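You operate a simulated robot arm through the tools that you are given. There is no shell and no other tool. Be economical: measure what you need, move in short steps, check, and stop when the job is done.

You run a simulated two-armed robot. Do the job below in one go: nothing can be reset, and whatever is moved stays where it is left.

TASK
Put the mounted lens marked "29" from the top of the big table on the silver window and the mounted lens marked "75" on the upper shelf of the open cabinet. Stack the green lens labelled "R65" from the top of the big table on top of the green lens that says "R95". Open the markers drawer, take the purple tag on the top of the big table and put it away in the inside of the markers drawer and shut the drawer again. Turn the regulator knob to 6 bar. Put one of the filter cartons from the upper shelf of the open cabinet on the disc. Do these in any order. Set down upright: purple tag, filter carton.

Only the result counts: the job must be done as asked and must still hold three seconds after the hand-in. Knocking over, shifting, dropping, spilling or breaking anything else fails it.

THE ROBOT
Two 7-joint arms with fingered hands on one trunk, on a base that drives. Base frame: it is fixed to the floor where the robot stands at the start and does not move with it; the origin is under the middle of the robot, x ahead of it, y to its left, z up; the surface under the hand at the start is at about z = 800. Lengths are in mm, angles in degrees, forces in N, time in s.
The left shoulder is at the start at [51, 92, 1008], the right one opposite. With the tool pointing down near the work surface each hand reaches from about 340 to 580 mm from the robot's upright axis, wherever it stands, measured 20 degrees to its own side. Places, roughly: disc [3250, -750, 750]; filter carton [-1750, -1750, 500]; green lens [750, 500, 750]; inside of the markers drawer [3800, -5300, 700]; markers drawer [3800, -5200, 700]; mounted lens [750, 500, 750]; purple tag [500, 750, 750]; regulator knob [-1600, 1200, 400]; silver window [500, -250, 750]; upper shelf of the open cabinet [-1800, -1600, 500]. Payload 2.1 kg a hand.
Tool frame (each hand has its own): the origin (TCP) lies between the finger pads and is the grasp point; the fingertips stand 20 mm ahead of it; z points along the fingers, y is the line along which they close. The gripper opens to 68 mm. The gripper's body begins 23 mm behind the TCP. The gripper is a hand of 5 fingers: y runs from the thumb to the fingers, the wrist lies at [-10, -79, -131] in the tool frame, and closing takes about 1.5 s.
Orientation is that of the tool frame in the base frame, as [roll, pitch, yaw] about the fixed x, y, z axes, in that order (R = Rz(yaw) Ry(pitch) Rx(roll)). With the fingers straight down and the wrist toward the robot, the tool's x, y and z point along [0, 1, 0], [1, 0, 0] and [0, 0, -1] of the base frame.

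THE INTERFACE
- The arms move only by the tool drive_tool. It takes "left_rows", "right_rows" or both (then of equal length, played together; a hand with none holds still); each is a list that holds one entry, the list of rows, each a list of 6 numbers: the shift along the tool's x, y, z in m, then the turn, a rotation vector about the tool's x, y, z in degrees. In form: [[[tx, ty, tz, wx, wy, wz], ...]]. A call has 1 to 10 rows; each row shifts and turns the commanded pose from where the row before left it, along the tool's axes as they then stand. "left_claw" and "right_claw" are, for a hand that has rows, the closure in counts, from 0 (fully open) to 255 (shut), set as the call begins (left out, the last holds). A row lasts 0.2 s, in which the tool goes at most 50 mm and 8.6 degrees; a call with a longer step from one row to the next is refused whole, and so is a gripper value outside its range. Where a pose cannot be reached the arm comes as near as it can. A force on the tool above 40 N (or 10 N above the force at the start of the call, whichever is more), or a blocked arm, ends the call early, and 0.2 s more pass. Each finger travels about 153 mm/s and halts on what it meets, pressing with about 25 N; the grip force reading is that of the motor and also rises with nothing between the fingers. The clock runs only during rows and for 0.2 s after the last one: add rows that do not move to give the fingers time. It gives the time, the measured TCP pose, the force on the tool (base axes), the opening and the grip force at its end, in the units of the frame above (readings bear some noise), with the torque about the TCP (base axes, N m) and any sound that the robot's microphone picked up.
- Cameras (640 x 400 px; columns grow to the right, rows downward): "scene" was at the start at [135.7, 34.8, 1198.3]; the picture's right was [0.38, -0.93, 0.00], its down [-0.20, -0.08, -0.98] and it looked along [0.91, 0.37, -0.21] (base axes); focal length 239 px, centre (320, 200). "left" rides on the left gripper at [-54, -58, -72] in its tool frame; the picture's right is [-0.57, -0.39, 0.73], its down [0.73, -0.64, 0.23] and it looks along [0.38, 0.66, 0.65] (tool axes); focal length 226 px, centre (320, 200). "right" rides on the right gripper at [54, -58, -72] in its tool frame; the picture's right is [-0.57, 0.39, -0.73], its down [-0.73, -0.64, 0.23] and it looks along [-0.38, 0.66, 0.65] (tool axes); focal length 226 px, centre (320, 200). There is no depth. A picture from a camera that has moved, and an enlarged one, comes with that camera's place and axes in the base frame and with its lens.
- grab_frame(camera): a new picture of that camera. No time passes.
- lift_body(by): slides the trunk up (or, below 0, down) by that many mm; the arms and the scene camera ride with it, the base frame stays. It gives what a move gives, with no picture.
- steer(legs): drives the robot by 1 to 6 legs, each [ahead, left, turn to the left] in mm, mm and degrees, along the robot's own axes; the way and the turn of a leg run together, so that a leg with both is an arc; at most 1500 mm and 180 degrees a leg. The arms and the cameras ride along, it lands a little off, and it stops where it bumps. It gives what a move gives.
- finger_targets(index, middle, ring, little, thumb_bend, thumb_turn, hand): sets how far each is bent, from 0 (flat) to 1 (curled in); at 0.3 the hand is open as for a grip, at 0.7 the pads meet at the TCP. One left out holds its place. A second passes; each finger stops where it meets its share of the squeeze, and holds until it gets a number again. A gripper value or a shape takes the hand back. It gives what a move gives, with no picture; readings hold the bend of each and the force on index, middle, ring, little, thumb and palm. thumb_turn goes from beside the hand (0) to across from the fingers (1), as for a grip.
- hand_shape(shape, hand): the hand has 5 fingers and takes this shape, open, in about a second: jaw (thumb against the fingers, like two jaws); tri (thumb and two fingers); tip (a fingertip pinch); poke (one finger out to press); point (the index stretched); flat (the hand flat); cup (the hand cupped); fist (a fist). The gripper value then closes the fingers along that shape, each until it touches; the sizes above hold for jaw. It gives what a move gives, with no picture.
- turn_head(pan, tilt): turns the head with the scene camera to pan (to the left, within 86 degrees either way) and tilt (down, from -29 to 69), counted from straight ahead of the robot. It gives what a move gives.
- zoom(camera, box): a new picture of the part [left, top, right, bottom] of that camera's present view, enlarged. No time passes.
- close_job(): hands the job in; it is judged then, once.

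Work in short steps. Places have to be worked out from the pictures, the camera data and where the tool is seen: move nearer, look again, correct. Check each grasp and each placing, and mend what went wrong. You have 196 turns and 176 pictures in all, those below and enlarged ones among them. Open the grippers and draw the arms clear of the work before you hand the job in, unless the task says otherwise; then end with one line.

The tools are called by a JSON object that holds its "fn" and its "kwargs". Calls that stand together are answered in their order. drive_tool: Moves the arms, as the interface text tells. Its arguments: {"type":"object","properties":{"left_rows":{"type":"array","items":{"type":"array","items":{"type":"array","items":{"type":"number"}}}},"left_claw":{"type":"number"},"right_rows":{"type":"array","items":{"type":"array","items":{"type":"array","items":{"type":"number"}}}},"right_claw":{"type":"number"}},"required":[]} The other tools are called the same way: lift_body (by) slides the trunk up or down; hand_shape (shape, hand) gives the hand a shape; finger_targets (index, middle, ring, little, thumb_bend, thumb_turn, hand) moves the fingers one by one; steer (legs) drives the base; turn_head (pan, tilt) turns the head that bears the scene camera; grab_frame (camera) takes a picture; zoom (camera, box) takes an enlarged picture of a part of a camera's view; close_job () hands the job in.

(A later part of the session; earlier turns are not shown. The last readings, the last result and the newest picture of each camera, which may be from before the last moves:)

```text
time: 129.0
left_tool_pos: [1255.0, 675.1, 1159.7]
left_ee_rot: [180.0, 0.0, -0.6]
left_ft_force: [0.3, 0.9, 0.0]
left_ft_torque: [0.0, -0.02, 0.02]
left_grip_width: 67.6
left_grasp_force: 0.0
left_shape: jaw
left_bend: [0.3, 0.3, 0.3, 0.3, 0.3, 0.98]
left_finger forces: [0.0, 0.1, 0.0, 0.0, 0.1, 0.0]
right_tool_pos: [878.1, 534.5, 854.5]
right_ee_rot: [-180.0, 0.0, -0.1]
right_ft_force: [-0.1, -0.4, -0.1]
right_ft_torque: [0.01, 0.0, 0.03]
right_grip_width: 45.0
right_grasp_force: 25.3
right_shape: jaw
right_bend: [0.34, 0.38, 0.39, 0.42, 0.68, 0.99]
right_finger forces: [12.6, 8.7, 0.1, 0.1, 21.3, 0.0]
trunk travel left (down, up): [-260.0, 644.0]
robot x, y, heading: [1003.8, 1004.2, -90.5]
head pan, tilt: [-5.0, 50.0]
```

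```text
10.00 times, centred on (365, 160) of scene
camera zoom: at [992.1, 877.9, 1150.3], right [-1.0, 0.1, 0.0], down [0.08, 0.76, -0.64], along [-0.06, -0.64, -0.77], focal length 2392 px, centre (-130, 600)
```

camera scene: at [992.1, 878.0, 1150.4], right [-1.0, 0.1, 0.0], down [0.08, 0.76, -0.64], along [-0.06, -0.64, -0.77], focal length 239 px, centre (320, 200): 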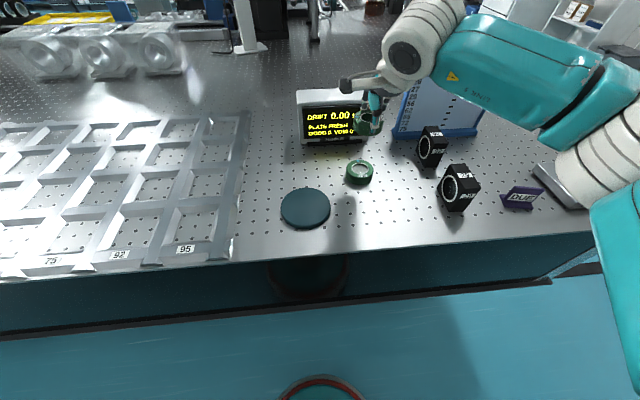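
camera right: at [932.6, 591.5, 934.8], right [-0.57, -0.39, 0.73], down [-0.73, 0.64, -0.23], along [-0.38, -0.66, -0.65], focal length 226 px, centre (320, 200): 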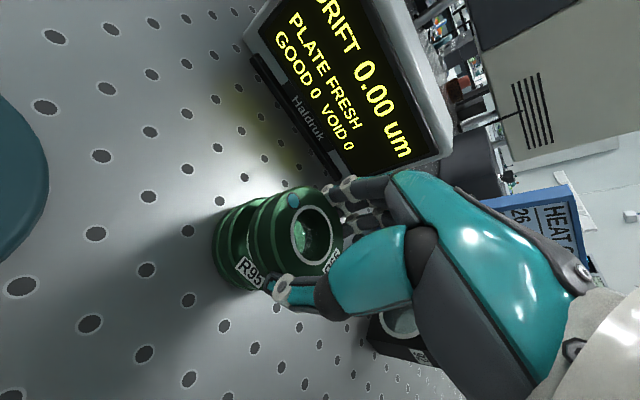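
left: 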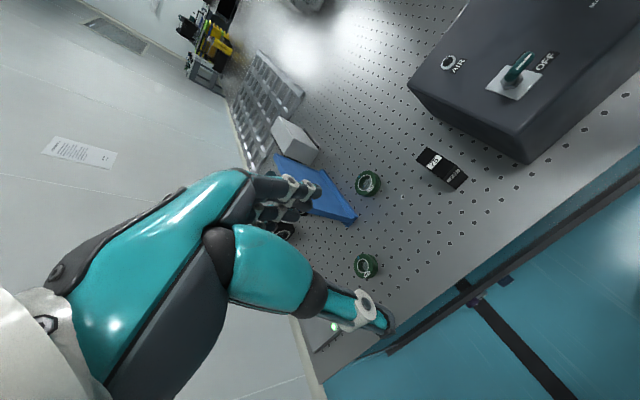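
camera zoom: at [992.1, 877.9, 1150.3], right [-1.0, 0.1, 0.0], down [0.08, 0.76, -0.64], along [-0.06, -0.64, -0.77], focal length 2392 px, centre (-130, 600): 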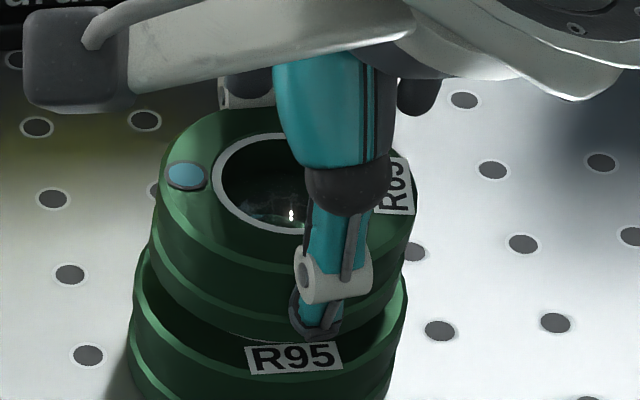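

{"fn": "drive_tool", "kwargs": {"right_rows": [[[0, 0, 0.002, 0, 0, 0], [0, 0, 0.002, 0, 0, 0], [0, 0, 0.002, 0, 0, 0], [0, 0, 0, 0, 0, 0]]]}}

{"fn": "zoom", "kwargs": {"camera": "scene", "box": [340, 140, 390, 180]}}

```text
time: 130.0
left_tool_pos: [1254.4, 675.7, 1159.2]
left_ee_rot: [-180.0, 0.0, -0.6]
left_ft_force: [-0.6, -0.1, -0.2]
left_ft_torque: [0.0, 0.01, -0.01]
left_grip_width: 67.8
left_grasp_force: 0.0
left_shape: jaw
left_bend: [0.3, 0.3, 0.3, 0.3, 0.3, 0.98]
left_finger forces: [0.0, 0.1, 0.0, 0.0, 0.1, 0.0]
right_tool_pos: [877.3, 533.6, 848.9]
right_ee_rot: [-180.0, 0.0, 0.0]
right_ft_force: [-0.7, -0.2, -0.7]
right_ft_torque: [-0.03, 0.0, 0.01]
right_grip_width: 45.0
right_grasp_force: 24.8
right_shape: jaw
right_bend: [0.34, 0.38, 0.39, 0.42, 0.68, 0.99]
right_finger forces: [12.5, 8.8, 0.1, 0.0, 21.3, 0.0]
trunk travel left (down, up): [-260.0, 644.0]
robot x, y, heading: [1006.5, 1007.2, -90.4]
head pan, tilt: [-5.0, 50.0]
```

```text
10.00 times, centred on (365, 160) of scene
camera zoom: at [992.1, 877.9, 1150.3], right [-1.0, 0.1, 0.0], down [0.08, 0.76, -0.64], along [-0.06, -0.64, -0.77], focal length 2392 px, centre (-130, 600)
```

zoom: 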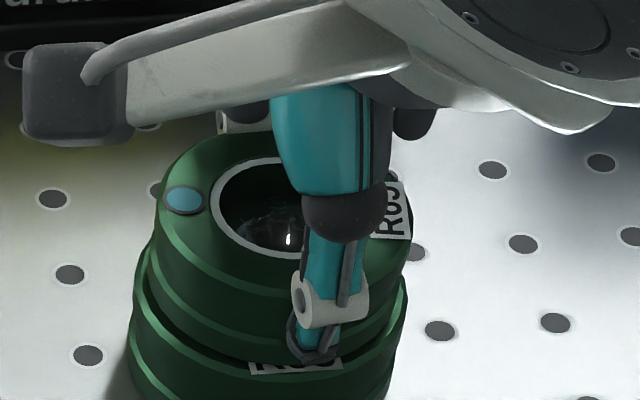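

Still no contact; continue in 2 mm steps.

{"fn": "drive_tool", "kwargs": {"right_rows": [[[0, 0, 0.002, 0, 0, 0], [0, 0, 0.002, 0, 0, 0], [0, 0, 0.002, 0, 0, 0], [0, 0, 0, 0, 0, 0]]]}}

{"fn": "zoom", "kwargs": {"camera": "scene", "box": [340, 140, 390, 180]}}

```text
time: 131.0
left_tool_pos: [1255.3, 677.5, 1161.1]
left_ee_rot: [179.9, 0.0, -0.6]
left_ft_force: [0.1, -0.3, -0.1]
left_ft_torque: [0.01, -0.01, -0.01]
left_grip_width: 67.8
left_grasp_force: 0.2
left_shape: jaw
left_bend: [0.3, 0.3, 0.3, 0.3, 0.3, 0.98]
left_finger forces: [0.0, 0.0, 0.0, 0.0, 0.0, 0.0]
right_tool_pos: [878.5, 534.3, 844.5]
right_ee_rot: [179.7, 0.0, 0.1]
right_ft_force: [-2.1, -2.0, 25.1]
right_ft_torque: [-0.15, 0.03, 0.0]
right_grip_width: 44.7
right_grasp_force: 24.9
right_shape: jaw
right_bend: [0.31, 0.37, 0.4, 0.42, 0.69, 1.0]
right_finger forces: [13.4, 10.0, 2.4, 0.1, 23.5, 0.0]
trunk travel left (down, up): [-260.0, 644.0]
robot x, y, heading: [1002.0, 1008.0, -90.7]
head pan, tilt: [-5.0, 50.0]
```

```text
10.00 times, centred on (365, 160) of scene
camera zoom: at [992.5, 879.7, 1150.8], right [-1.0, 0.1, 0.0], down [0.07, 0.76, -0.64], along [-0.06, -0.64, -0.77], focal length 2392 px, centre (-130, 600)
```

zoom: 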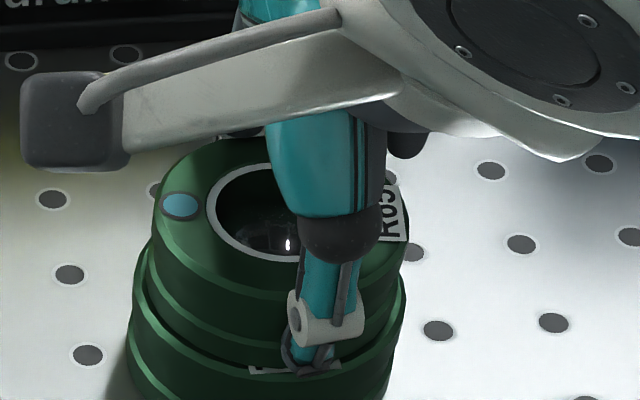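

Contact with 25 N: it's seated. Back off 1.5 mm of press, then release and lift straight up.

{"fn": "drive_tool", "kwargs": {"right_rows": [[[0, 0, -0.0015, 0, 0, 0], [0, 0, 0, 0, 0, 0]]]}}

{"fn": "drive_tool", "kwargs": {"right_rows": [[[0, 0, 0, 0, 0, 0], [0, 0, 0, 0, 0, 0], [0, 0, 0, 0, 0, 0], [0, 0, 0, 0, 0, 0], [0, 0, 0, 0, 0, 0], [0, 0, -0.02, 0, 0, 0], [0, 0, -0.04, 0, 0, 0], [0, 0, -0.04, 0, 0, 0]]], "right_claw": 0}}

{"fn": "zoom", "kwargs": {"camera": "scene", "box": [320, 110, 420, 200]}}

{"fn": "grab_frame", "kwargs": {"camera": "right"}}

```text
time: 131.6
left_tool_pos: [1254.8, 678.1, 1160.3]
left_ee_rot: [-179.9, 0.0, -0.6]
left_ft_force: [-0.7, -0.1, -0.8]
left_ft_torque: [0.04, -0.02, 0.0]
left_grip_width: 67.7
left_grasp_force: 0.1
left_shape: jaw
left_bend: [0.3, 0.3, 0.3, 0.3, 0.3, 0.98]
left_finger forces: [0.0, 0.0, 0.0, 0.0, 0.1, 0.0]
right_tool_pos: [878.6, 534.3, 845.3]
right_ee_rot: [179.8, -0.1, 0.0]
right_ft_force: [-0.9, -1.9, 21.6]
right_ft_torque: [-0.14, 0.03, 0.03]
right_grip_width: 45.0
right_grasp_force: 25.1
right_shape: jaw
right_bend: [0.31, 0.37, 0.4, 0.42, 0.69, 1.0]
right_finger forces: [13.4, 10.4, 2.2, 0.0, 23.2, 0.1]
trunk travel left (down, up): [-260.0, 644.0]
robot x, y, heading: [1001.0, 1008.8, -90.4]
head pan, tilt: [-5.0, 50.0]
```

```text
time: 133.4
left_tool_pos: [1255.3, 675.8, 1159.7]
left_ee_rot: [180.0, 0.0, -0.6]
left_ft_force: [0.0, 0.0, 0.4]
left_ft_torque: [-0.01, -0.04, 0.01]
left_grip_width: 67.5
left_grasp_force: 0.1
left_shape: jaw
left_bend: [0.3, 0.3, 0.3, 0.3, 0.3, 0.98]
left_finger forces: [0.0, 0.0, 0.1, 0.1, 0.0, 0.0]
right_tool_pos: [877.1, 533.2, 945.6]
right_ee_rot: [180.0, 0.0, 0.0]
right_ft_force: [-0.3, -0.2, 0.2]
right_ft_torque: [0.01, 0.01, 0.0]
right_grip_width: 67.6
right_grasp_force: 0.0
right_shape: jaw
right_bend: [0.3, 0.3, 0.3, 0.3, 0.3, 0.98]
right_finger forces: [0.0, 0.1, 0.0, 0.1, 0.0, 0.0]
trunk travel left (down, up): [-260.0, 644.0]
robot x, y, heading: [1006.0, 1004.1, -90.6]
head pan, tilt: [-5.0, 50.0]
```

```text
4.44 times, centred on (370, 155) of scene
camera zoom: at [992.1, 878.0, 1150.4], right [-1.0, 0.1, 0.0], down [0.08, 0.76, -0.64], along [-0.06, -0.64, -0.77], focal length 1063 px, centre (98, 400)
```

zoom: 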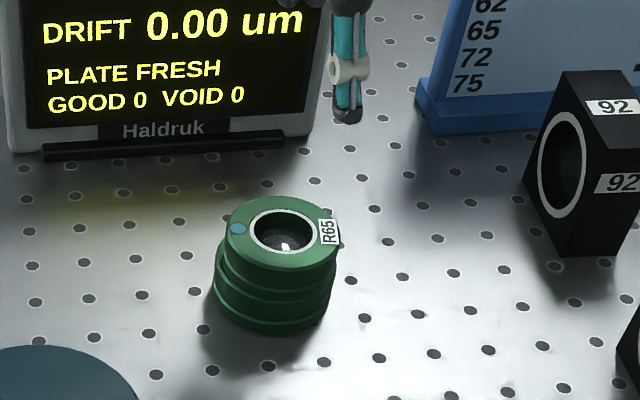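

```text
101 pictures are left
camera right: at [932.4, 591.6, 1017.7], right [-0.57, -0.39, 0.73], down [-0.73, 0.64, -0.23], along [-0.38, -0.66, -0.65], focal length 226 px, centre (320, 200)
```

right: 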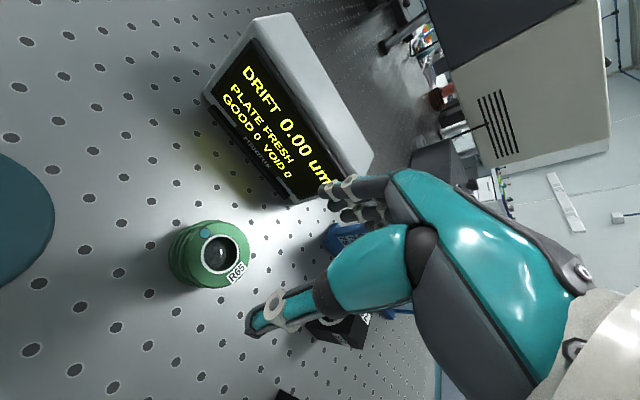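

R65 is stacked on R95. Next lens 29: drive 265 mm to the right and roll the right hand 90° so it closes across the lens's 30 mm thickness.

{"fn": "steer", "kwargs": {"legs": [[0, -265, 0]]}}

{"fn": "drive_tool", "kwargs": {"right_rows": [[[0, 0, -0.02, 0, 0, -8.5], [0, 0, -0.02, 0, 0, -8.5], [0.02, -0.02, 0, 0, 0, -8.5], [0.02, -0.02, 0, 0, 0, -8.5], [0, 0, 0, 0, 0, -8.5], [0, 0, 0, 0, 0, -8.5], [0, 0, 0, 0, 0, -8.5], [0, 0, 0, 0, 0, -8.5], [0, 0, 0, 0, 0, -8.5], [0, 0, 0, 0, 0, -8.5]]]}}

{"fn": "turn_head", "kwargs": {"pan": 0, "tilt": 50}}

{"fn": "grab_frame", "kwargs": {"camera": "scene"}}

{"fn": "grab_frame", "kwargs": {"camera": "right"}}

```text
time: 135.3
left_tool_pos: [992.5, 677.7, 1160.1]
left_ee_rot: [180.0, 0.0, -0.6]
left_ft_force: [0.4, -0.1, 0.1]
left_ft_torque: [0.03, 0.03, 0.01]
left_grip_width: 67.6
left_grasp_force: 0.1
left_shape: jaw
left_bend: [0.3, 0.3, 0.3, 0.3, 0.3, 0.98]
left_finger forces: [0.1, 0.0, 0.0, 0.0, 0.0, 0.0]
right_tool_pos: [615.2, 536.0, 945.7]
right_ee_rot: [179.9, -0.1, 0.1]
right_ft_force: [-0.2, 0.1, -0.2]
right_ft_torque: [0.01, -0.02, 0.0]
right_grip_width: 67.7
right_grasp_force: 0.0
right_shape: jaw
right_bend: [0.3, 0.3, 0.3, 0.3, 0.3, 0.98]
right_finger forces: [0.0, 0.0, 0.1, 0.1, 0.0, 0.1]
trunk travel left (down, up): [-260.0, 644.0]
robot x, y, heading: [745.7, 1006.4, -90.5]
head pan, tilt: [-5.0, 50.0]
```

```text
time: 137.5
left_tool_pos: [991.2, 678.3, 1158.9]
left_ee_rot: [-179.9, 0.0, -0.6]
left_ft_force: [-0.1, 0.9, -0.7]
left_ft_torque: [-0.01, -0.01, 0.03]
left_grip_width: 67.9
left_grasp_force: 0.0
left_shape: jaw
left_bend: [0.3, 0.3, 0.3, 0.3, 0.3, 0.98]
left_finger forces: [0.1, 0.0, 0.1, 0.1, 0.0, 0.1]
right_tool_pos: [624.3, 628.6, 975.4]
right_ee_rot: [180.0, 0.0, 44.7]
right_ft_force: [0.5, -0.2, 0.6]
right_ft_torque: [-0.02, 0.04, 0.0]
right_grip_width: 67.9
right_grasp_force: 0.1
right_shape: jaw
right_bend: [0.3, 0.3, 0.3, 0.3, 0.3, 0.98]
right_finger forces: [0.0, 0.1, 0.0, 0.0, 0.0, 0.0]
right hand out of reach, approached as far as the arm can: row 6, 7, 8, 9, 10
trunk travel left (down, up): [-260.0, 644.0]
robot x, y, heading: [737.7, 1011.3, -90.9]
head pan, tilt: [-5.0, 50.0]
```

```text
time: 138.1
left_tool_pos: [991.5, 679.2, 1159.6]
left_ee_rot: [180.0, 0.0, -0.6]
left_ft_force: [0.1, -0.5, 0.4]
left_ft_torque: [0.02, -0.02, -0.01]
left_grip_width: 67.8
left_grasp_force: 0.0
left_shape: jaw
left_bend: [0.3, 0.3, 0.3, 0.3, 0.3, 0.98]
left_finger forces: [0.0, 0.0, 0.0, 0.0, 0.0, 0.1]
right_tool_pos: [624.1, 627.7, 974.8]
right_ee_rot: [-179.9, 0.0, 44.6]
right_ft_force: [0.3, -1.1, 0.2]
right_ft_torque: [0.02, -0.02, 0.03]
right_grip_width: 67.7
right_grasp_force: 0.1
right_shape: jaw
right_bend: [0.3, 0.3, 0.3, 0.3, 0.3, 0.98]
right_finger forces: [0.0, 0.1, 0.1, 0.0, 0.1, 0.0]
trunk travel left (down, up): [-260.0, 644.0]
robot x, y, heading: [740.1, 1009.3, -90.5]
head pan, tilt: [0.0, 50.0]
```

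```text
100 pictures are left
camera scene: at [736.1, 880.4, 1150.4], right [-1.0, 0.01, 0.0], down [0.01, 0.77, -0.64], along [-0.01, -0.64, -0.77], focal length 239 px, centre (320, 200)
```

scene: 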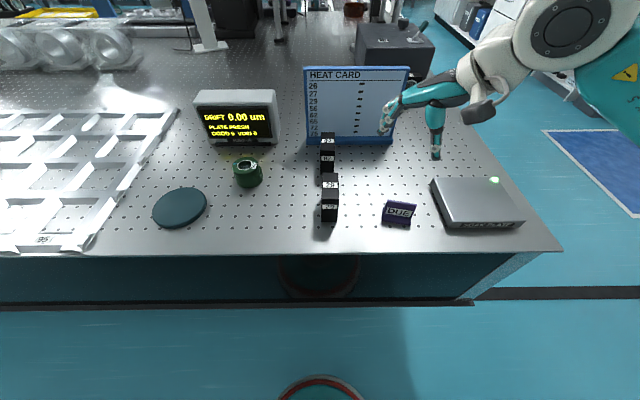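

```text
99 pictures are left
camera right: at [621.7, 707.4, 1047.4], right [-0.13, -0.67, 0.73], down [-0.97, -0.06, -0.23], along [0.2, -0.74, -0.65], focal length 226 px, centre (320, 200)
```

right: 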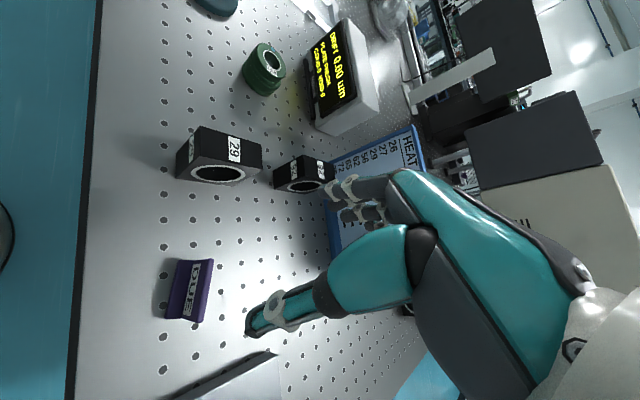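

The wrist limits at 45° roll, so I turn the base 45° left and reposition; that gives the wanted closing direction along x.

{"fn": "steer", "kwargs": {"legs": [[0, -215, 0], [0, 0, 45]]}}

{"fn": "turn_head", "kwargs": {"pan": -20, "tilt": 50}}

{"fn": "grab_frame", "kwargs": {"camera": "scene"}}

{"fn": "grab_frame", "kwargs": {"camera": "right"}}

```text
time: 141.8
left_tool_pos: [935.8, 949.9, 1158.7]
left_ee_rot: [-180.0, 0.1, 43.7]
left_ft_force: [1.2, 0.5, 0.2]
left_ft_torque: [0.01, -0.02, -0.01]
left_grip_width: 67.7
left_grasp_force: 0.1
left_shape: jaw
left_bend: [0.3, 0.3, 0.3, 0.3, 0.3, 0.98]
left_finger forces: [0.0, 0.0, 0.0, 0.0, 0.0, 0.1]
right_tool_pos: [707.4, 656.7, 974.5]
right_ee_rot: [-179.9, 0.0, 89.0]
right_ft_force: [-0.6, 0.3, -0.6]
right_ft_torque: [-0.05, 0.0, -0.03]
right_grip_width: 68.0
right_grasp_force: 0.1
right_shape: jaw
right_bend: [0.3, 0.3, 0.3, 0.3, 0.3, 0.98]
right_finger forces: [0.1, 0.1, 0.1, 0.0, 0.0, 0.0]
trunk travel left (down, up): [-260.0, 644.0]
robot x, y, heading: [524.2, 1010.1, -46.3]
head pan, tilt: [0.0, 50.0]
```

```text
time: 142.7
left_tool_pos: [934.9, 950.8, 1160.0]
left_ee_rot: [179.9, 0.0, 43.8]
left_ft_force: [-0.8, -0.5, 0.1]
left_ft_torque: [-0.03, 0.0, 0.0]
left_grip_width: 67.7
left_grasp_force: 0.0
left_shape: jaw
left_bend: [0.3, 0.3, 0.3, 0.3, 0.3, 0.98]
left_finger forces: [0.0, 0.0, 0.1, 0.0, 0.0, 0.0]
right_tool_pos: [706.6, 656.6, 973.1]
right_ee_rot: [-180.0, 0.0, 89.0]
right_ft_force: [-0.7, 0.0, 0.0]
right_ft_torque: [-0.01, -0.01, -0.02]
right_grip_width: 67.7
right_grasp_force: 0.1
right_shape: jaw
right_bend: [0.3, 0.3, 0.3, 0.3, 0.3, 0.98]
right_finger forces: [0.0, 0.0, 0.0, 0.0, 0.0, 0.1]
trunk travel left (down, up): [-260.0, 644.0]
robot x, y, heading: [525.8, 1009.9, -45.9]
head pan, tilt: [-20.0, 50.0]
```

```text
98 pictures are left
camera scene: at [587.9, 903.2, 1150.4], right [-0.91, -0.4, 0.0], down [-0.31, 0.7, -0.64], along [0.26, -0.59, -0.77], focal length 239 px, centre (320, 200)
```

scene: 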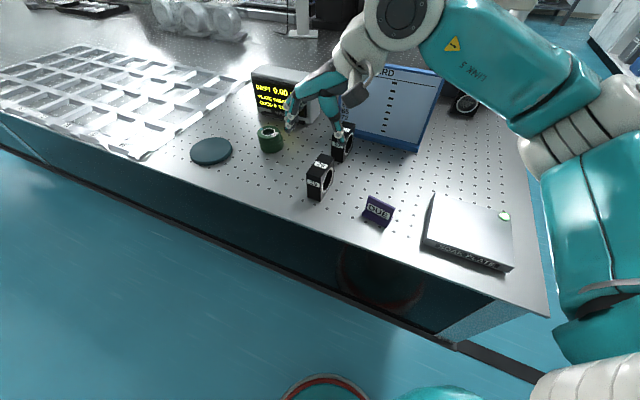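

```text
97 pictures are left
camera right: at [650.2, 712.2, 1047.4], right [0.38, -0.57, 0.73], down [-0.65, -0.72, -0.23], along [0.66, -0.39, -0.65], focal length 226 px, centre (320, 200)
```

right: 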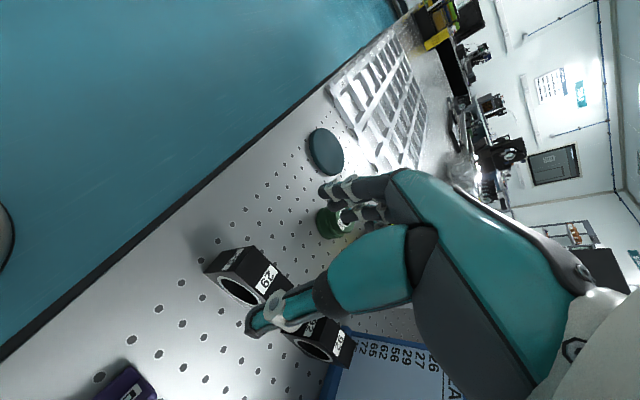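

{"fn": "zoom", "kwargs": {"camera": "right", "box": [180, 220, 380, 370]}}

{"fn": "zoom", "kwargs": {"camera": "scene", "box": [240, 110, 400, 230]}}

```text
2.67 times, centred on (280, 295) of right
camera zoom: at [650.2, 712.2, 1047.4], right [0.38, -0.57, 0.73], down [-0.65, -0.72, -0.23], along [0.66, -0.39, -0.65], focal length 603 px, centre (427, -53)
```

zoom: 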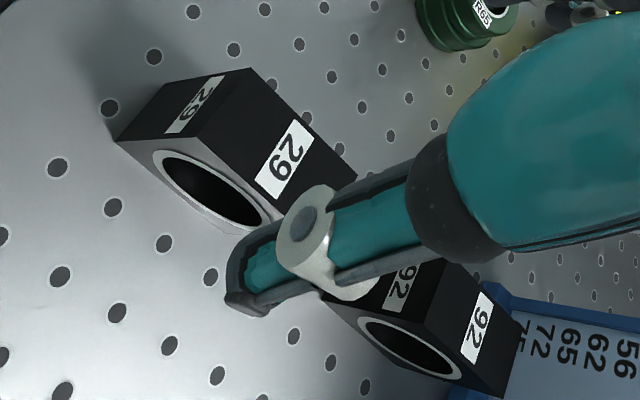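

```text
3.33 times, centred on (320, 170) of scene
camera zoom: at [587.9, 903.2, 1150.4], right [-0.91, -0.4, 0.0], down [-0.31, 0.7, -0.64], along [0.26, -0.59, -0.77], focal length 797 px, centre (320, 300)
```

zoom: 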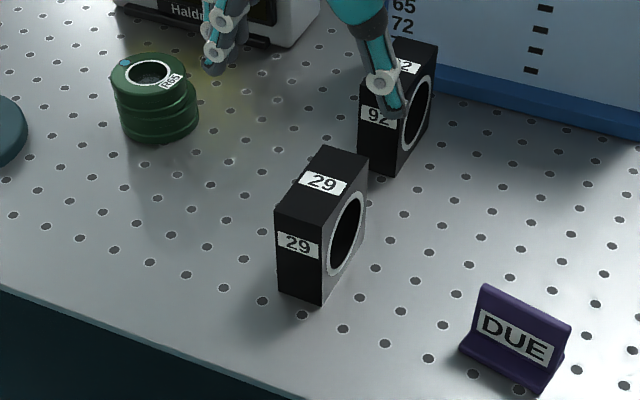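

Lens 29 centre ≈ [719,607], top z≈858. Move above it.

{"fn": "drive_tool", "kwargs": {"right_rows": [[[-0.025, 0.006, 0, 0, 0, 0], [-0.025, 0.006, 0, 0, 0, 0], [0, 0, 0.04, 0, 0, 0], [0, 0, 0.03, 0, 0, 0], [0, 0, 0, 0, 0, 0]]]}}

{"fn": "grab_frame", "kwargs": {"camera": "right"}}

{"fn": "zoom", "kwargs": {"camera": "scene", "box": [260, 110, 380, 210]}}

```text
time: 143.9
left_tool_pos: [935.7, 950.2, 1160.1]
left_ee_rot: [179.9, 0.0, 43.7]
left_ft_force: [-0.5, -0.3, 0.5]
left_ft_torque: [0.02, 0.0, 0.0]
left_grip_width: 67.8
left_grasp_force: 0.0
left_shape: jaw
left_bend: [0.3, 0.3, 0.3, 0.3, 0.3, 0.98]
left_finger forces: [0.0, 0.0, 0.0, 0.0, 0.0, 0.0]
right_tool_pos: [708.1, 657.5, 904.6]
right_ee_rot: [-179.9, 0.0, 89.0]
right_ft_force: [-0.1, 0.1, 0.2]
right_ft_torque: [-0.02, -0.01, -0.01]
right_grip_width: 67.9
right_grasp_force: 0.0
right_shape: jaw
right_bend: [0.3, 0.3, 0.3, 0.3, 0.3, 0.98]
right_finger forces: [0.0, 0.0, 0.0, 0.0, 0.0, 0.0]
right hand out of reach, approached as far as the arm can: row 1, 2
trunk travel left (down, up): [-260.0, 644.0]
robot x, y, heading: [526.2, 1010.8, -46.3]
head pan, tilt: [-20.0, 50.0]
```

```text
94 pictures are left
camera right: at [650.5, 712.5, 977.0], right [0.38, -0.57, 0.73], down [-0.65, -0.72, -0.23], along [0.66, -0.39, -0.65], focal length 226 px, centre (320, 200)
```

right: 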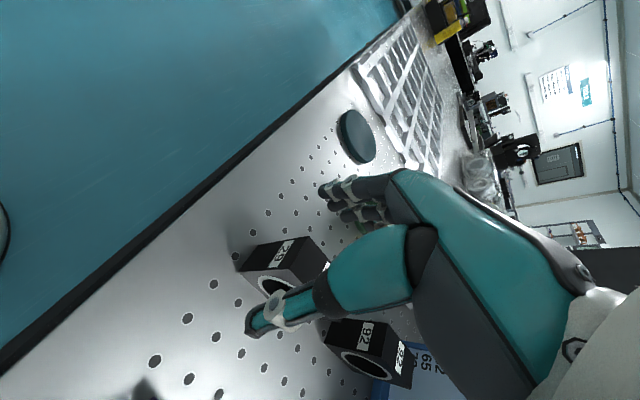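

```text
4.00 times, centred on (320, 160) of scene
camera zoom: at [587.8, 903.2, 1150.4], right [-0.92, -0.4, 0.0], down [-0.31, 0.7, -0.64], along [0.26, -0.59, -0.77], focal length 957 px, centre (320, 360)
```

zoom: 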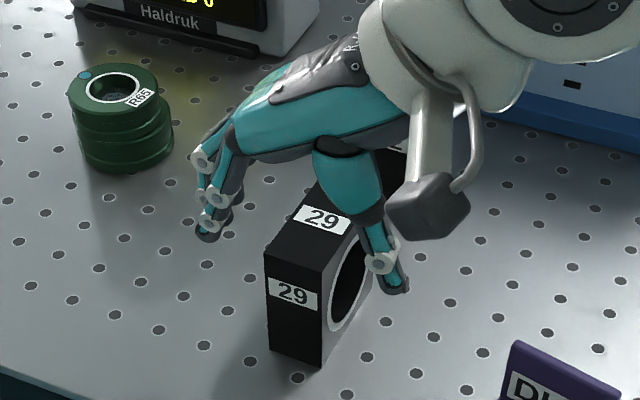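

The arm is at its roll limit there, so I shift the base instead (44 ahead, 27 right).

{"fn": "steer", "kwargs": {"legs": [[44, -27, 0]]}}

{"fn": "grab_frame", "kwargs": {"camera": "right"}}

{"fn": "zoom", "kwargs": {"camera": "scene", "box": [260, 120, 400, 230]}}

```text
time: 144.8
left_tool_pos: [946.6, 900.7, 1159.1]
left_ee_rot: [-180.0, 0.0, 43.9]
left_ft_force: [0.9, -0.9, -0.5]
left_ft_torque: [0.0, -0.01, 0.02]
left_grip_width: 67.7
left_grasp_force: 0.0
left_shape: jaw
left_bend: [0.3, 0.3, 0.3, 0.3, 0.3, 0.98]
left_finger forces: [0.0, 0.1, 0.0, 0.0, 0.1, 0.0]
right_tool_pos: [719.3, 607.3, 905.0]
right_ee_rot: [180.0, 0.0, 89.1]
right_ft_force: [0.1, 0.2, -0.7]
right_ft_torque: [0.0, 0.02, 0.0]
right_grip_width: 67.9
right_grasp_force: 0.1
right_shape: jaw
right_bend: [0.3, 0.3, 0.3, 0.3, 0.3, 0.98]
right_finger forces: [0.0, 0.0, 0.0, 0.1, 0.0, 0.0]
trunk travel left (down, up): [-260.0, 644.0]
robot x, y, heading: [533.2, 957.0, -46.1]
head pan, tilt: [-20.0, 50.0]
```

```text
92 pictures are left
camera right: at [661.9, 662.3, 977.3], right [0.38, -0.57, 0.73], down [-0.65, -0.72, -0.23], along [0.66, -0.39, -0.65], focal length 226 px, centre (320, 200)
```

right: 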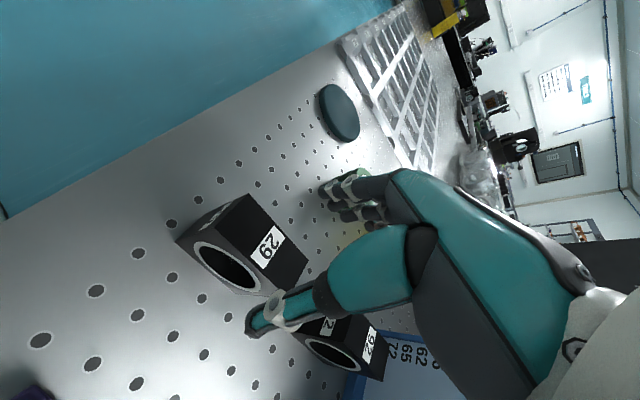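

```text
3.64 times, centred on (330, 175) of scene
camera zoom: at [599.0, 853.0, 1150.4], right [-0.91, -0.4, 0.0], down [-0.31, 0.7, -0.64], along [0.26, -0.59, -0.77], focal length 870 px, centre (284, 291)
```

zoom: 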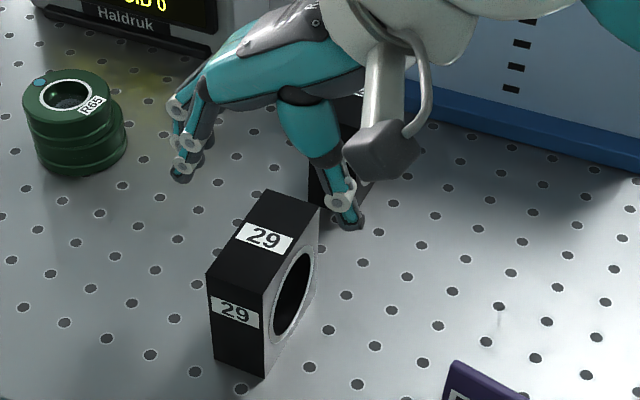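

Aligned (lens centre ≈[718,608]). Descend 62 mm in small steps.

{"fn": "drive_tool", "kwargs": {"right_rows": [[[0, 0, 0.02, 0, 0, 0], [0, 0, 0.01, 0, 0, 0], [0, 0, 0, 0, 0, 0]]]}}

{"fn": "drive_tool", "kwargs": {"right_rows": [[[0, 0, 0.016, 0, 0, 0], [0, 0, 0.016, 0, 0, 0], [0, 0, 0, 0, 0, 0]]]}}

{"fn": "zoom", "kwargs": {"camera": "scene", "box": [260, 120, 400, 230]}}

```text
time: 145.6
left_tool_pos: [945.8, 900.6, 1159.7]
left_ee_rot: [180.0, 0.1, 43.9]
left_ft_force: [0.9, 0.2, 0.5]
left_ft_torque: [-0.02, 0.03, 0.01]
left_grip_width: 67.7
left_grasp_force: 0.0
left_shape: jaw
left_bend: [0.3, 0.3, 0.3, 0.3, 0.3, 0.98]
left_finger forces: [0.1, 0.1, 0.0, 0.0, 0.0, 0.1]
right_tool_pos: [718.9, 607.5, 874.4]
right_ee_rot: [-179.9, -0.1, 89.1]
right_ft_force: [0.5, -0.3, -0.4]
right_ft_torque: [0.03, -0.02, 0.0]
right_grip_width: 67.8
right_grasp_force: 0.0
right_shape: jaw
right_bend: [0.3, 0.3, 0.3, 0.3, 0.3, 0.98]
right_finger forces: [0.1, 0.1, 0.0, 0.0, 0.1, 0.0]
trunk travel left (down, up): [-260.0, 644.0]
robot x, y, heading: [534.1, 959.6, -46.3]
head pan, tilt: [-20.0, 50.0]
```

```text
time: 146.4
left_tool_pos: [944.9, 901.6, 1159.7]
left_ee_rot: [180.0, -0.1, 43.9]
left_ft_force: [-0.9, -0.5, -0.4]
left_ft_torque: [-0.01, 0.03, 0.01]
left_grip_width: 67.9
left_grasp_force: 0.1
left_shape: jaw
left_bend: [0.3, 0.3, 0.3, 0.3, 0.3, 0.98]
left_finger forces: [0.0, 0.0, 0.0, 0.0, 0.0, 0.1]
right_tool_pos: [719.1, 608.5, 843.3]
right_ee_rot: [180.0, 0.1, 89.1]
right_ft_force: [0.5, -0.4, 0.3]
right_ft_torque: [0.0, -0.03, -0.03]
right_grip_width: 67.7
right_grasp_force: 0.1
right_shape: jaw
right_bend: [0.3, 0.3, 0.3, 0.3, 0.3, 0.98]
right_finger forces: [0.0, 0.0, 0.0, 0.1, 0.0, 0.0]
trunk travel left (down, up): [-260.0, 644.0]
robot x, y, heading: [535.5, 962.0, -46.4]
head pan, tilt: [-20.0, 50.0]
```

```text
3.64 times, centred on (330, 175) of scene
camera zoom: at [599.1, 852.9, 1150.4], right [-0.91, -0.4, 0.0], down [-0.31, 0.7, -0.64], along [0.26, -0.59, -0.77], focal length 870 px, centre (284, 291)
```

zoom: 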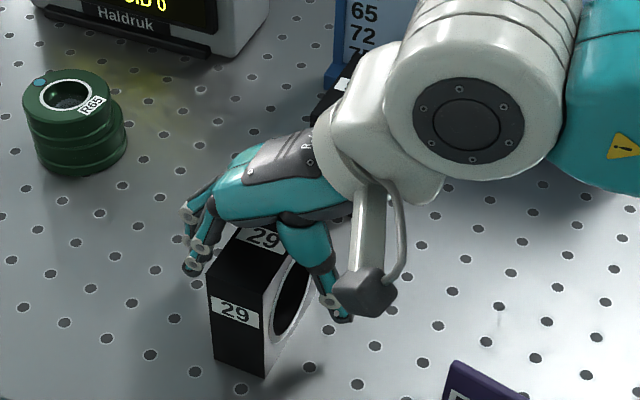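

{"fn": "drive_tool", "kwargs": {"right_rows": [[[0, 0, 0, 0, 0, 0], [0, 0, 0, 0, 0, 0], [0, 0, 0, 0, 0, 0], [0, 0, 0, 0, 0, 0], [0, 0, 0, 0, 0, 0], [0, 0, 0, 0, 0, 0], [0, 0, 0, 0, 0, 0]]], "right_claw": 255}}

{"fn": "grab_frame", "kwargs": {"camera": "right"}}

```text
time: 148.0
left_tool_pos: [945.8, 900.4, 1159.8]
left_ee_rot: [180.0, 0.0, 43.9]
left_ft_force: [-0.2, -0.1, 0.1]
left_ft_torque: [-0.02, 0.0, 0.02]
left_grip_width: 67.7
left_grasp_force: 0.0
left_shape: jaw
left_bend: [0.3, 0.3, 0.3, 0.3, 0.3, 0.98]
left_finger forces: [0.0, 0.1, 0.0, 0.1, 0.0, 0.0]
right_tool_pos: [718.6, 607.8, 842.7]
right_ee_rot: [180.0, 0.0, 89.1]
right_ft_force: [-0.1, 0.4, 0.1]
right_ft_torque: [-0.01, 0.02, -0.01]
right_grip_width: 22.0
right_grasp_force: 24.9
right_shape: jaw
right_bend: [0.74, 0.54, 0.57, 0.71, 0.75, 0.96]
right_finger forces: [14.4, 5.7, 2.7, 0.0, 23.1, 0.1]
trunk travel left (down, up): [-260.0, 644.0]
robot x, y, heading: [532.6, 958.5, -46.3]
head pan, tilt: [-20.0, 50.0]
```

```text
89 pictures are left
camera right: at [662.1, 662.7, 915.1], right [0.38, -0.57, 0.73], down [-0.65, -0.72, -0.23], along [0.66, -0.39, -0.65], focal length 226 px, centre (320, 200)
```

right: 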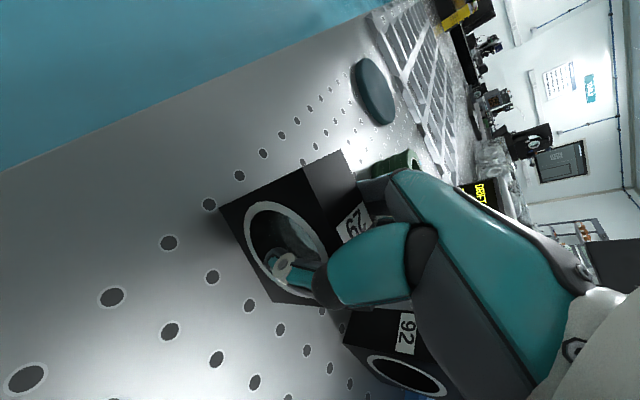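

Lens is held (thumb 23 N). Lift 40 mm and check.

{"fn": "drive_tool", "kwargs": {"right_rows": [[[0, 0, -0.01, 0, 0, 0], [0, 0, -0.03, 0, 0, 0], [0, 0, 0, 0, 0, 0]]]}}

{"fn": "zoom", "kwargs": {"camera": "scene", "box": [260, 100, 400, 210]}}

```text
time: 148.8
left_tool_pos: [946.4, 901.0, 1160.7]
left_ee_rot: [179.9, 0.1, 43.8]
left_ft_force: [0.1, 0.4, -0.5]
left_ft_torque: [-0.01, -0.03, 0.0]
left_grip_width: 67.8
left_grasp_force: 0.1
left_shape: jaw
left_bend: [0.3, 0.3, 0.3, 0.3, 0.3, 0.98]
left_finger forces: [0.0, 0.1, 0.1, 0.0, 0.1, 0.0]
right_tool_pos: [719.8, 607.1, 883.2]
right_ee_rot: [-180.0, 0.0, 89.2]
right_ft_force: [-0.3, 0.0, -2.5]
right_ft_torque: [-0.01, 0.0, 0.0]
right_grip_width: 21.8
right_grasp_force: 24.6
right_shape: jaw
right_bend: [0.74, 0.54, 0.58, 0.71, 0.75, 0.95]
right_finger forces: [14.6, 5.9, 2.8, 0.1, 23.1, 0.1]
trunk travel left (down, up): [-260.0, 644.0]
robot x, y, heading: [537.0, 956.2, -46.2]
head pan, tilt: [-20.0, 50.0]
```

```text
3.64 times, centred on (330, 155) of scene
camera zoom: at [599.1, 852.9, 1150.3], right [-0.91, -0.4, 0.0], down [-0.31, 0.7, -0.64], along [0.26, -0.59, -0.77], focal length 870 px, centre (284, 364)
```

zoom: 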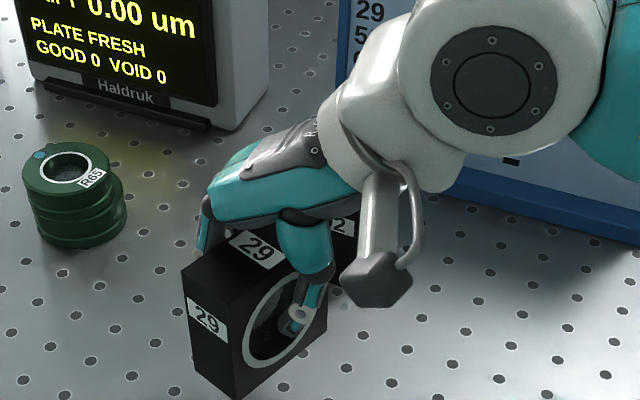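

Lens 29 is held level. Raise it high, then turn to heading -90 and position for the tag with the left hand.

{"fn": "drive_tool", "kwargs": {"right_rows": [[[0, 0, -0.04, 0, 0, 0], [0, 0, -0.04, 0, 0, 0], [0, 0, -0.04, 0, 0, 0], [0, 0, -0.03, 0, 0, 0], [0, 0, 0, 0, 0, 0]]]}}

{"fn": "steer", "kwargs": {"legs": [[0, 0, -44], [-55, -80, 0]]}}

{"fn": "turn_head", "kwargs": {"pan": 20, "tilt": 50}}

{"fn": "grab_frame", "kwargs": {"camera": "scene"}}

{"fn": "grab_frame", "kwargs": {"camera": "left"}}

```text
time: 150.0
left_tool_pos: [946.0, 901.2, 1159.3]
left_ee_rot: [-180.0, -0.1, 43.8]
left_ft_force: [-0.9, -0.4, -0.1]
left_ft_torque: [-0.02, 0.02, 0.01]
left_grip_width: 67.9
left_grasp_force: 0.1
left_shape: jaw
left_bend: [0.3, 0.3, 0.3, 0.3, 0.3, 0.98]
left_finger forces: [0.0, 0.0, 0.0, 0.1, 0.0, 0.0]
right_tool_pos: [718.0, 605.8, 1022.5]
right_ee_rot: [180.0, -0.4, 88.6]
right_ft_force: [-0.2, -0.4, -1.7]
right_ft_torque: [0.0, -0.01, 0.01]
right_grip_width: 21.6
right_grasp_force: 25.4
right_shape: jaw
right_bend: [0.74, 0.55, 0.6, 0.71, 0.76, 0.94]
right_finger forces: [14.8, 5.7, 2.7, 0.1, 23.1, 0.0]
right hand out of reach, approached as far as the arm can: row 4
trunk travel left (down, up): [-260.0, 644.0]
robot x, y, heading: [536.9, 959.3, -46.4]
head pan, tilt: [-20.0, 50.0]
```

```text
time: 153.2
left_tool_pos: [710.2, 687.8, 1159.3]
left_ee_rot: [180.0, 0.1, 0.1]
left_ft_force: [0.3, -0.2, -0.1]
left_ft_torque: [-0.01, 0.03, -0.02]
left_grip_width: 67.6
left_grasp_force: 0.1
left_shape: jaw
left_bend: [0.3, 0.3, 0.3, 0.3, 0.3, 0.98]
left_finger forces: [0.0, 0.0, 0.1, 0.0, 0.1, 0.0]
right_tool_pos: [341.4, 633.9, 1023.2]
right_ee_rot: [179.9, -0.4, 44.7]
right_ft_force: [0.5, 0.2, -2.2]
right_ft_torque: [-0.02, 0.02, 0.0]
right_grip_width: 21.2
right_grasp_force: 25.2
right_shape: jaw
right_bend: [0.74, 0.55, 0.61, 0.71, 0.76, 0.94]
right_finger forces: [15.0, 5.4, 2.6, 0.0, 23.1, 0.0]
trunk travel left (down, up): [-260.0, 644.0]
robot x, y, heading: [453.1, 1016.2, -90.0]
head pan, tilt: [-20.0, 50.0]
```

```text
time: 154.2
left_tool_pos: [710.4, 688.1, 1160.1]
left_ee_rot: [-179.9, 0.1, -0.1]
left_ft_force: [0.3, 0.2, -0.3]
left_ft_torque: [-0.01, 0.01, 0.01]
left_grip_width: 67.3
left_grasp_force: 0.0
left_shape: jaw
left_bend: [0.3, 0.3, 0.3, 0.3, 0.3, 0.98]
left_finger forces: [0.1, 0.1, 0.0, 0.0, 0.1, 0.0]
right_tool_pos: [341.0, 634.3, 1022.4]
right_ee_rot: [179.9, -0.4, 44.7]
right_ft_force: [-0.5, -0.2, -1.9]
right_ft_torque: [-0.04, 0.01, -0.03]
right_grip_width: 21.5
right_grasp_force: 25.1
right_shape: jaw
right_bend: [0.74, 0.55, 0.61, 0.71, 0.76, 0.94]
right_finger forces: [15.1, 5.5, 2.6, 0.0, 23.3, 0.0]
trunk travel left (down, up): [-260.0, 644.0]
robot x, y, heading: [456.1, 1014.7, -89.9]
head pan, tilt: [20.0, 50.0]
```

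```text
87 pictures are left
camera scene: at [478.8, 892.1, 1150.3], right [-0.94, -0.34, 0.0], down [-0.26, 0.72, -0.64], along [0.22, -0.6, -0.77], focal length 239 px, centre (320, 200)
```

scene: 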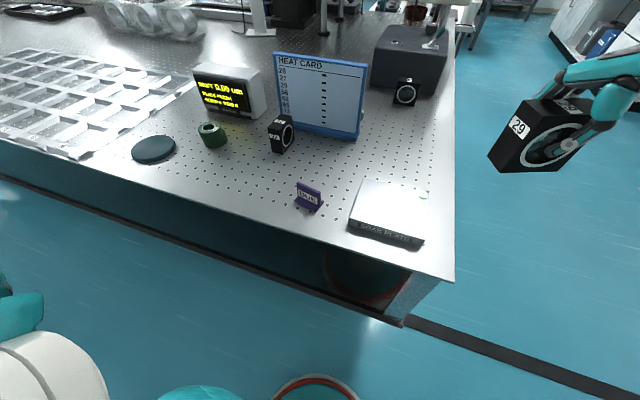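

```text
86 pictures are left
camera left: at [655.2, 746.2, 1232.1], right [-0.57, 0.39, -0.73], down [0.73, 0.64, -0.23], along [0.38, -0.66, -0.65], focal length 226 px, centre (320, 200)
```

left: 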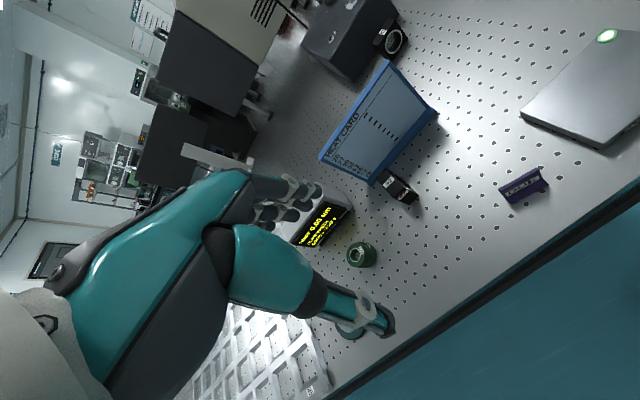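

{"fn": "zoom", "kwargs": {"camera": "scene", "box": [285, 170, 335, 220]}}

{"fn": "zoom", "kwargs": {"camera": "left", "box": [490, 150, 560, 220]}}

```text
8.00 times, centred on (310, 195) of scene
camera zoom: at [478.8, 892.1, 1150.3], right [-0.94, -0.34, 0.0], down [-0.26, 0.72, -0.64], along [0.22, -0.6, -0.77], focal length 1913 px, centre (400, 240)
```

zoom: 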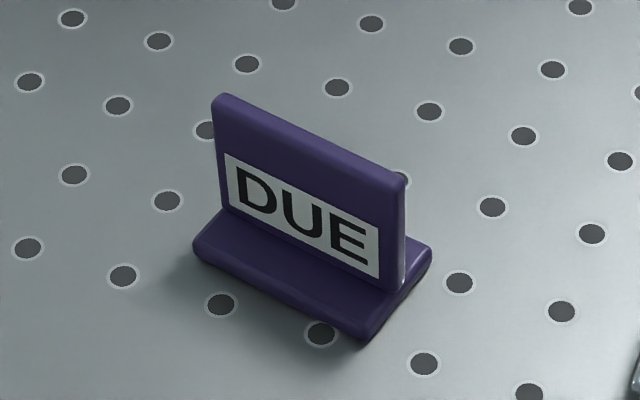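

```text
5.71 times, centred on (525, 185) of left
camera zoom: at [655.2, 746.2, 1232.1], right [-0.57, 0.39, -0.73], down [0.73, 0.64, -0.23], along [0.38, -0.66, -0.65], focal length 1292 px, centre (-851, 286)
```

zoom: 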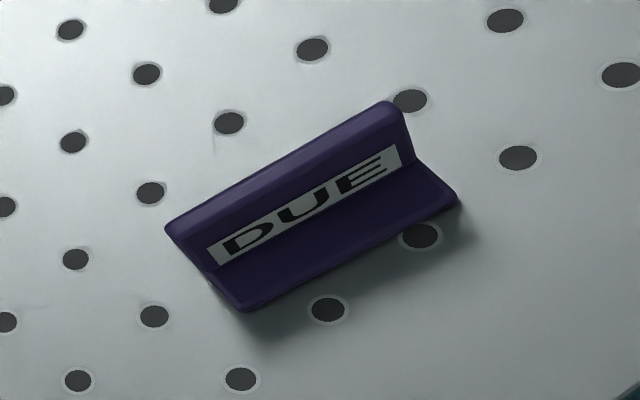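

Tag: centre ≈[596,631], top z≈842, rotated ≈12°. Bring the left hand above it with yaw -12.

{"fn": "drive_tool", "kwargs": {"left_rows": [[[-0.0163, 0.0081, 0.037, 0, 0, 0], [-0.0163, 0.0081, 0.037, 0, 0, 0], [-0.0163, 0.0081, 0.037, 0, 0, 0], [-0.0163, 0.0081, 0.037, 0, 0, 0], [-0.0163, 0.0081, 0.037, 0, 0, 0], [-0.0163, 0.0081, 0.037, 0, 0, 0], [-0.0163, 0.0081, 0.037, 0, 0, 0], [0, 0, 0, 0, 0, 6], [0, 0, 0, 0, 0, 6], [0, 0, 0, 0, 0, 0]]], "left_claw": 0}}

{"fn": "grab_frame", "kwargs": {"camera": "left"}}

{"fn": "zoom", "kwargs": {"camera": "scene", "box": [240, 110, 380, 230]}}

```text
time: 156.4
left_tool_pos: [596.1, 631.8, 901.7]
left_ee_rot: [179.9, -0.1, -12.0]
left_ft_force: [-0.2, 0.1, -0.3]
left_ft_torque: [-0.04, -0.01, 0.02]
left_grip_width: 67.4
left_grasp_force: 0.1
left_shape: jaw
left_bend: [0.3, 0.3, 0.3, 0.3, 0.3, 0.98]
left_finger forces: [0.0, 0.0, 0.0, 0.0, 0.0, 0.0]
right_tool_pos: [341.4, 634.1, 1022.1]
right_ee_rot: [179.8, -0.4, 44.7]
right_ft_force: [-0.8, -0.5, -2.4]
right_ft_torque: [0.0, 0.03, 0.04]
right_grip_width: 21.4
right_grasp_force: 25.3
right_shape: jaw
right_bend: [0.74, 0.55, 0.61, 0.71, 0.76, 0.94]
right_finger forces: [15.1, 5.6, 2.6, 0.1, 23.2, 0.1]
trunk travel left (down, up): [-260.0, 644.0]
robot x, y, heading: [457.0, 1012.5, -90.1]
head pan, tilt: [20.0, 50.0]
```

```text
83 pictures are left
camera left: at [554.7, 700.2, 972.8], right [-0.47, 0.5, -0.73], down [0.85, 0.47, -0.23], along [0.23, -0.73, -0.65], focal length 226 px, centre (320, 200)
```

left: 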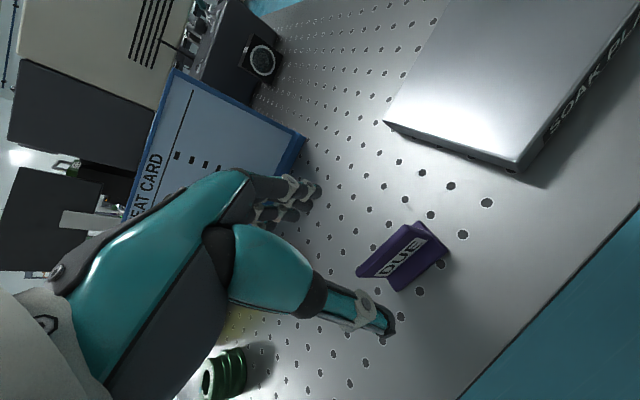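

```text
3.33 times, centred on (310, 170) of scene
camera zoom: at [478.9, 892.1, 1150.3], right [-0.94, -0.34, 0.0], down [-0.26, 0.72, -0.64], along [0.22, -0.6, -0.77], focal length 797 px, centre (353, 300)
```

zoom: 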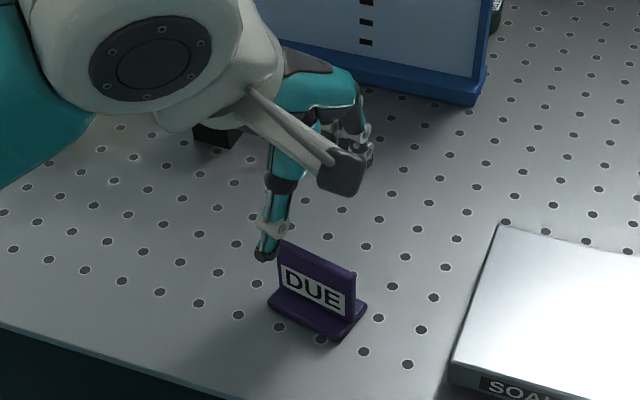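

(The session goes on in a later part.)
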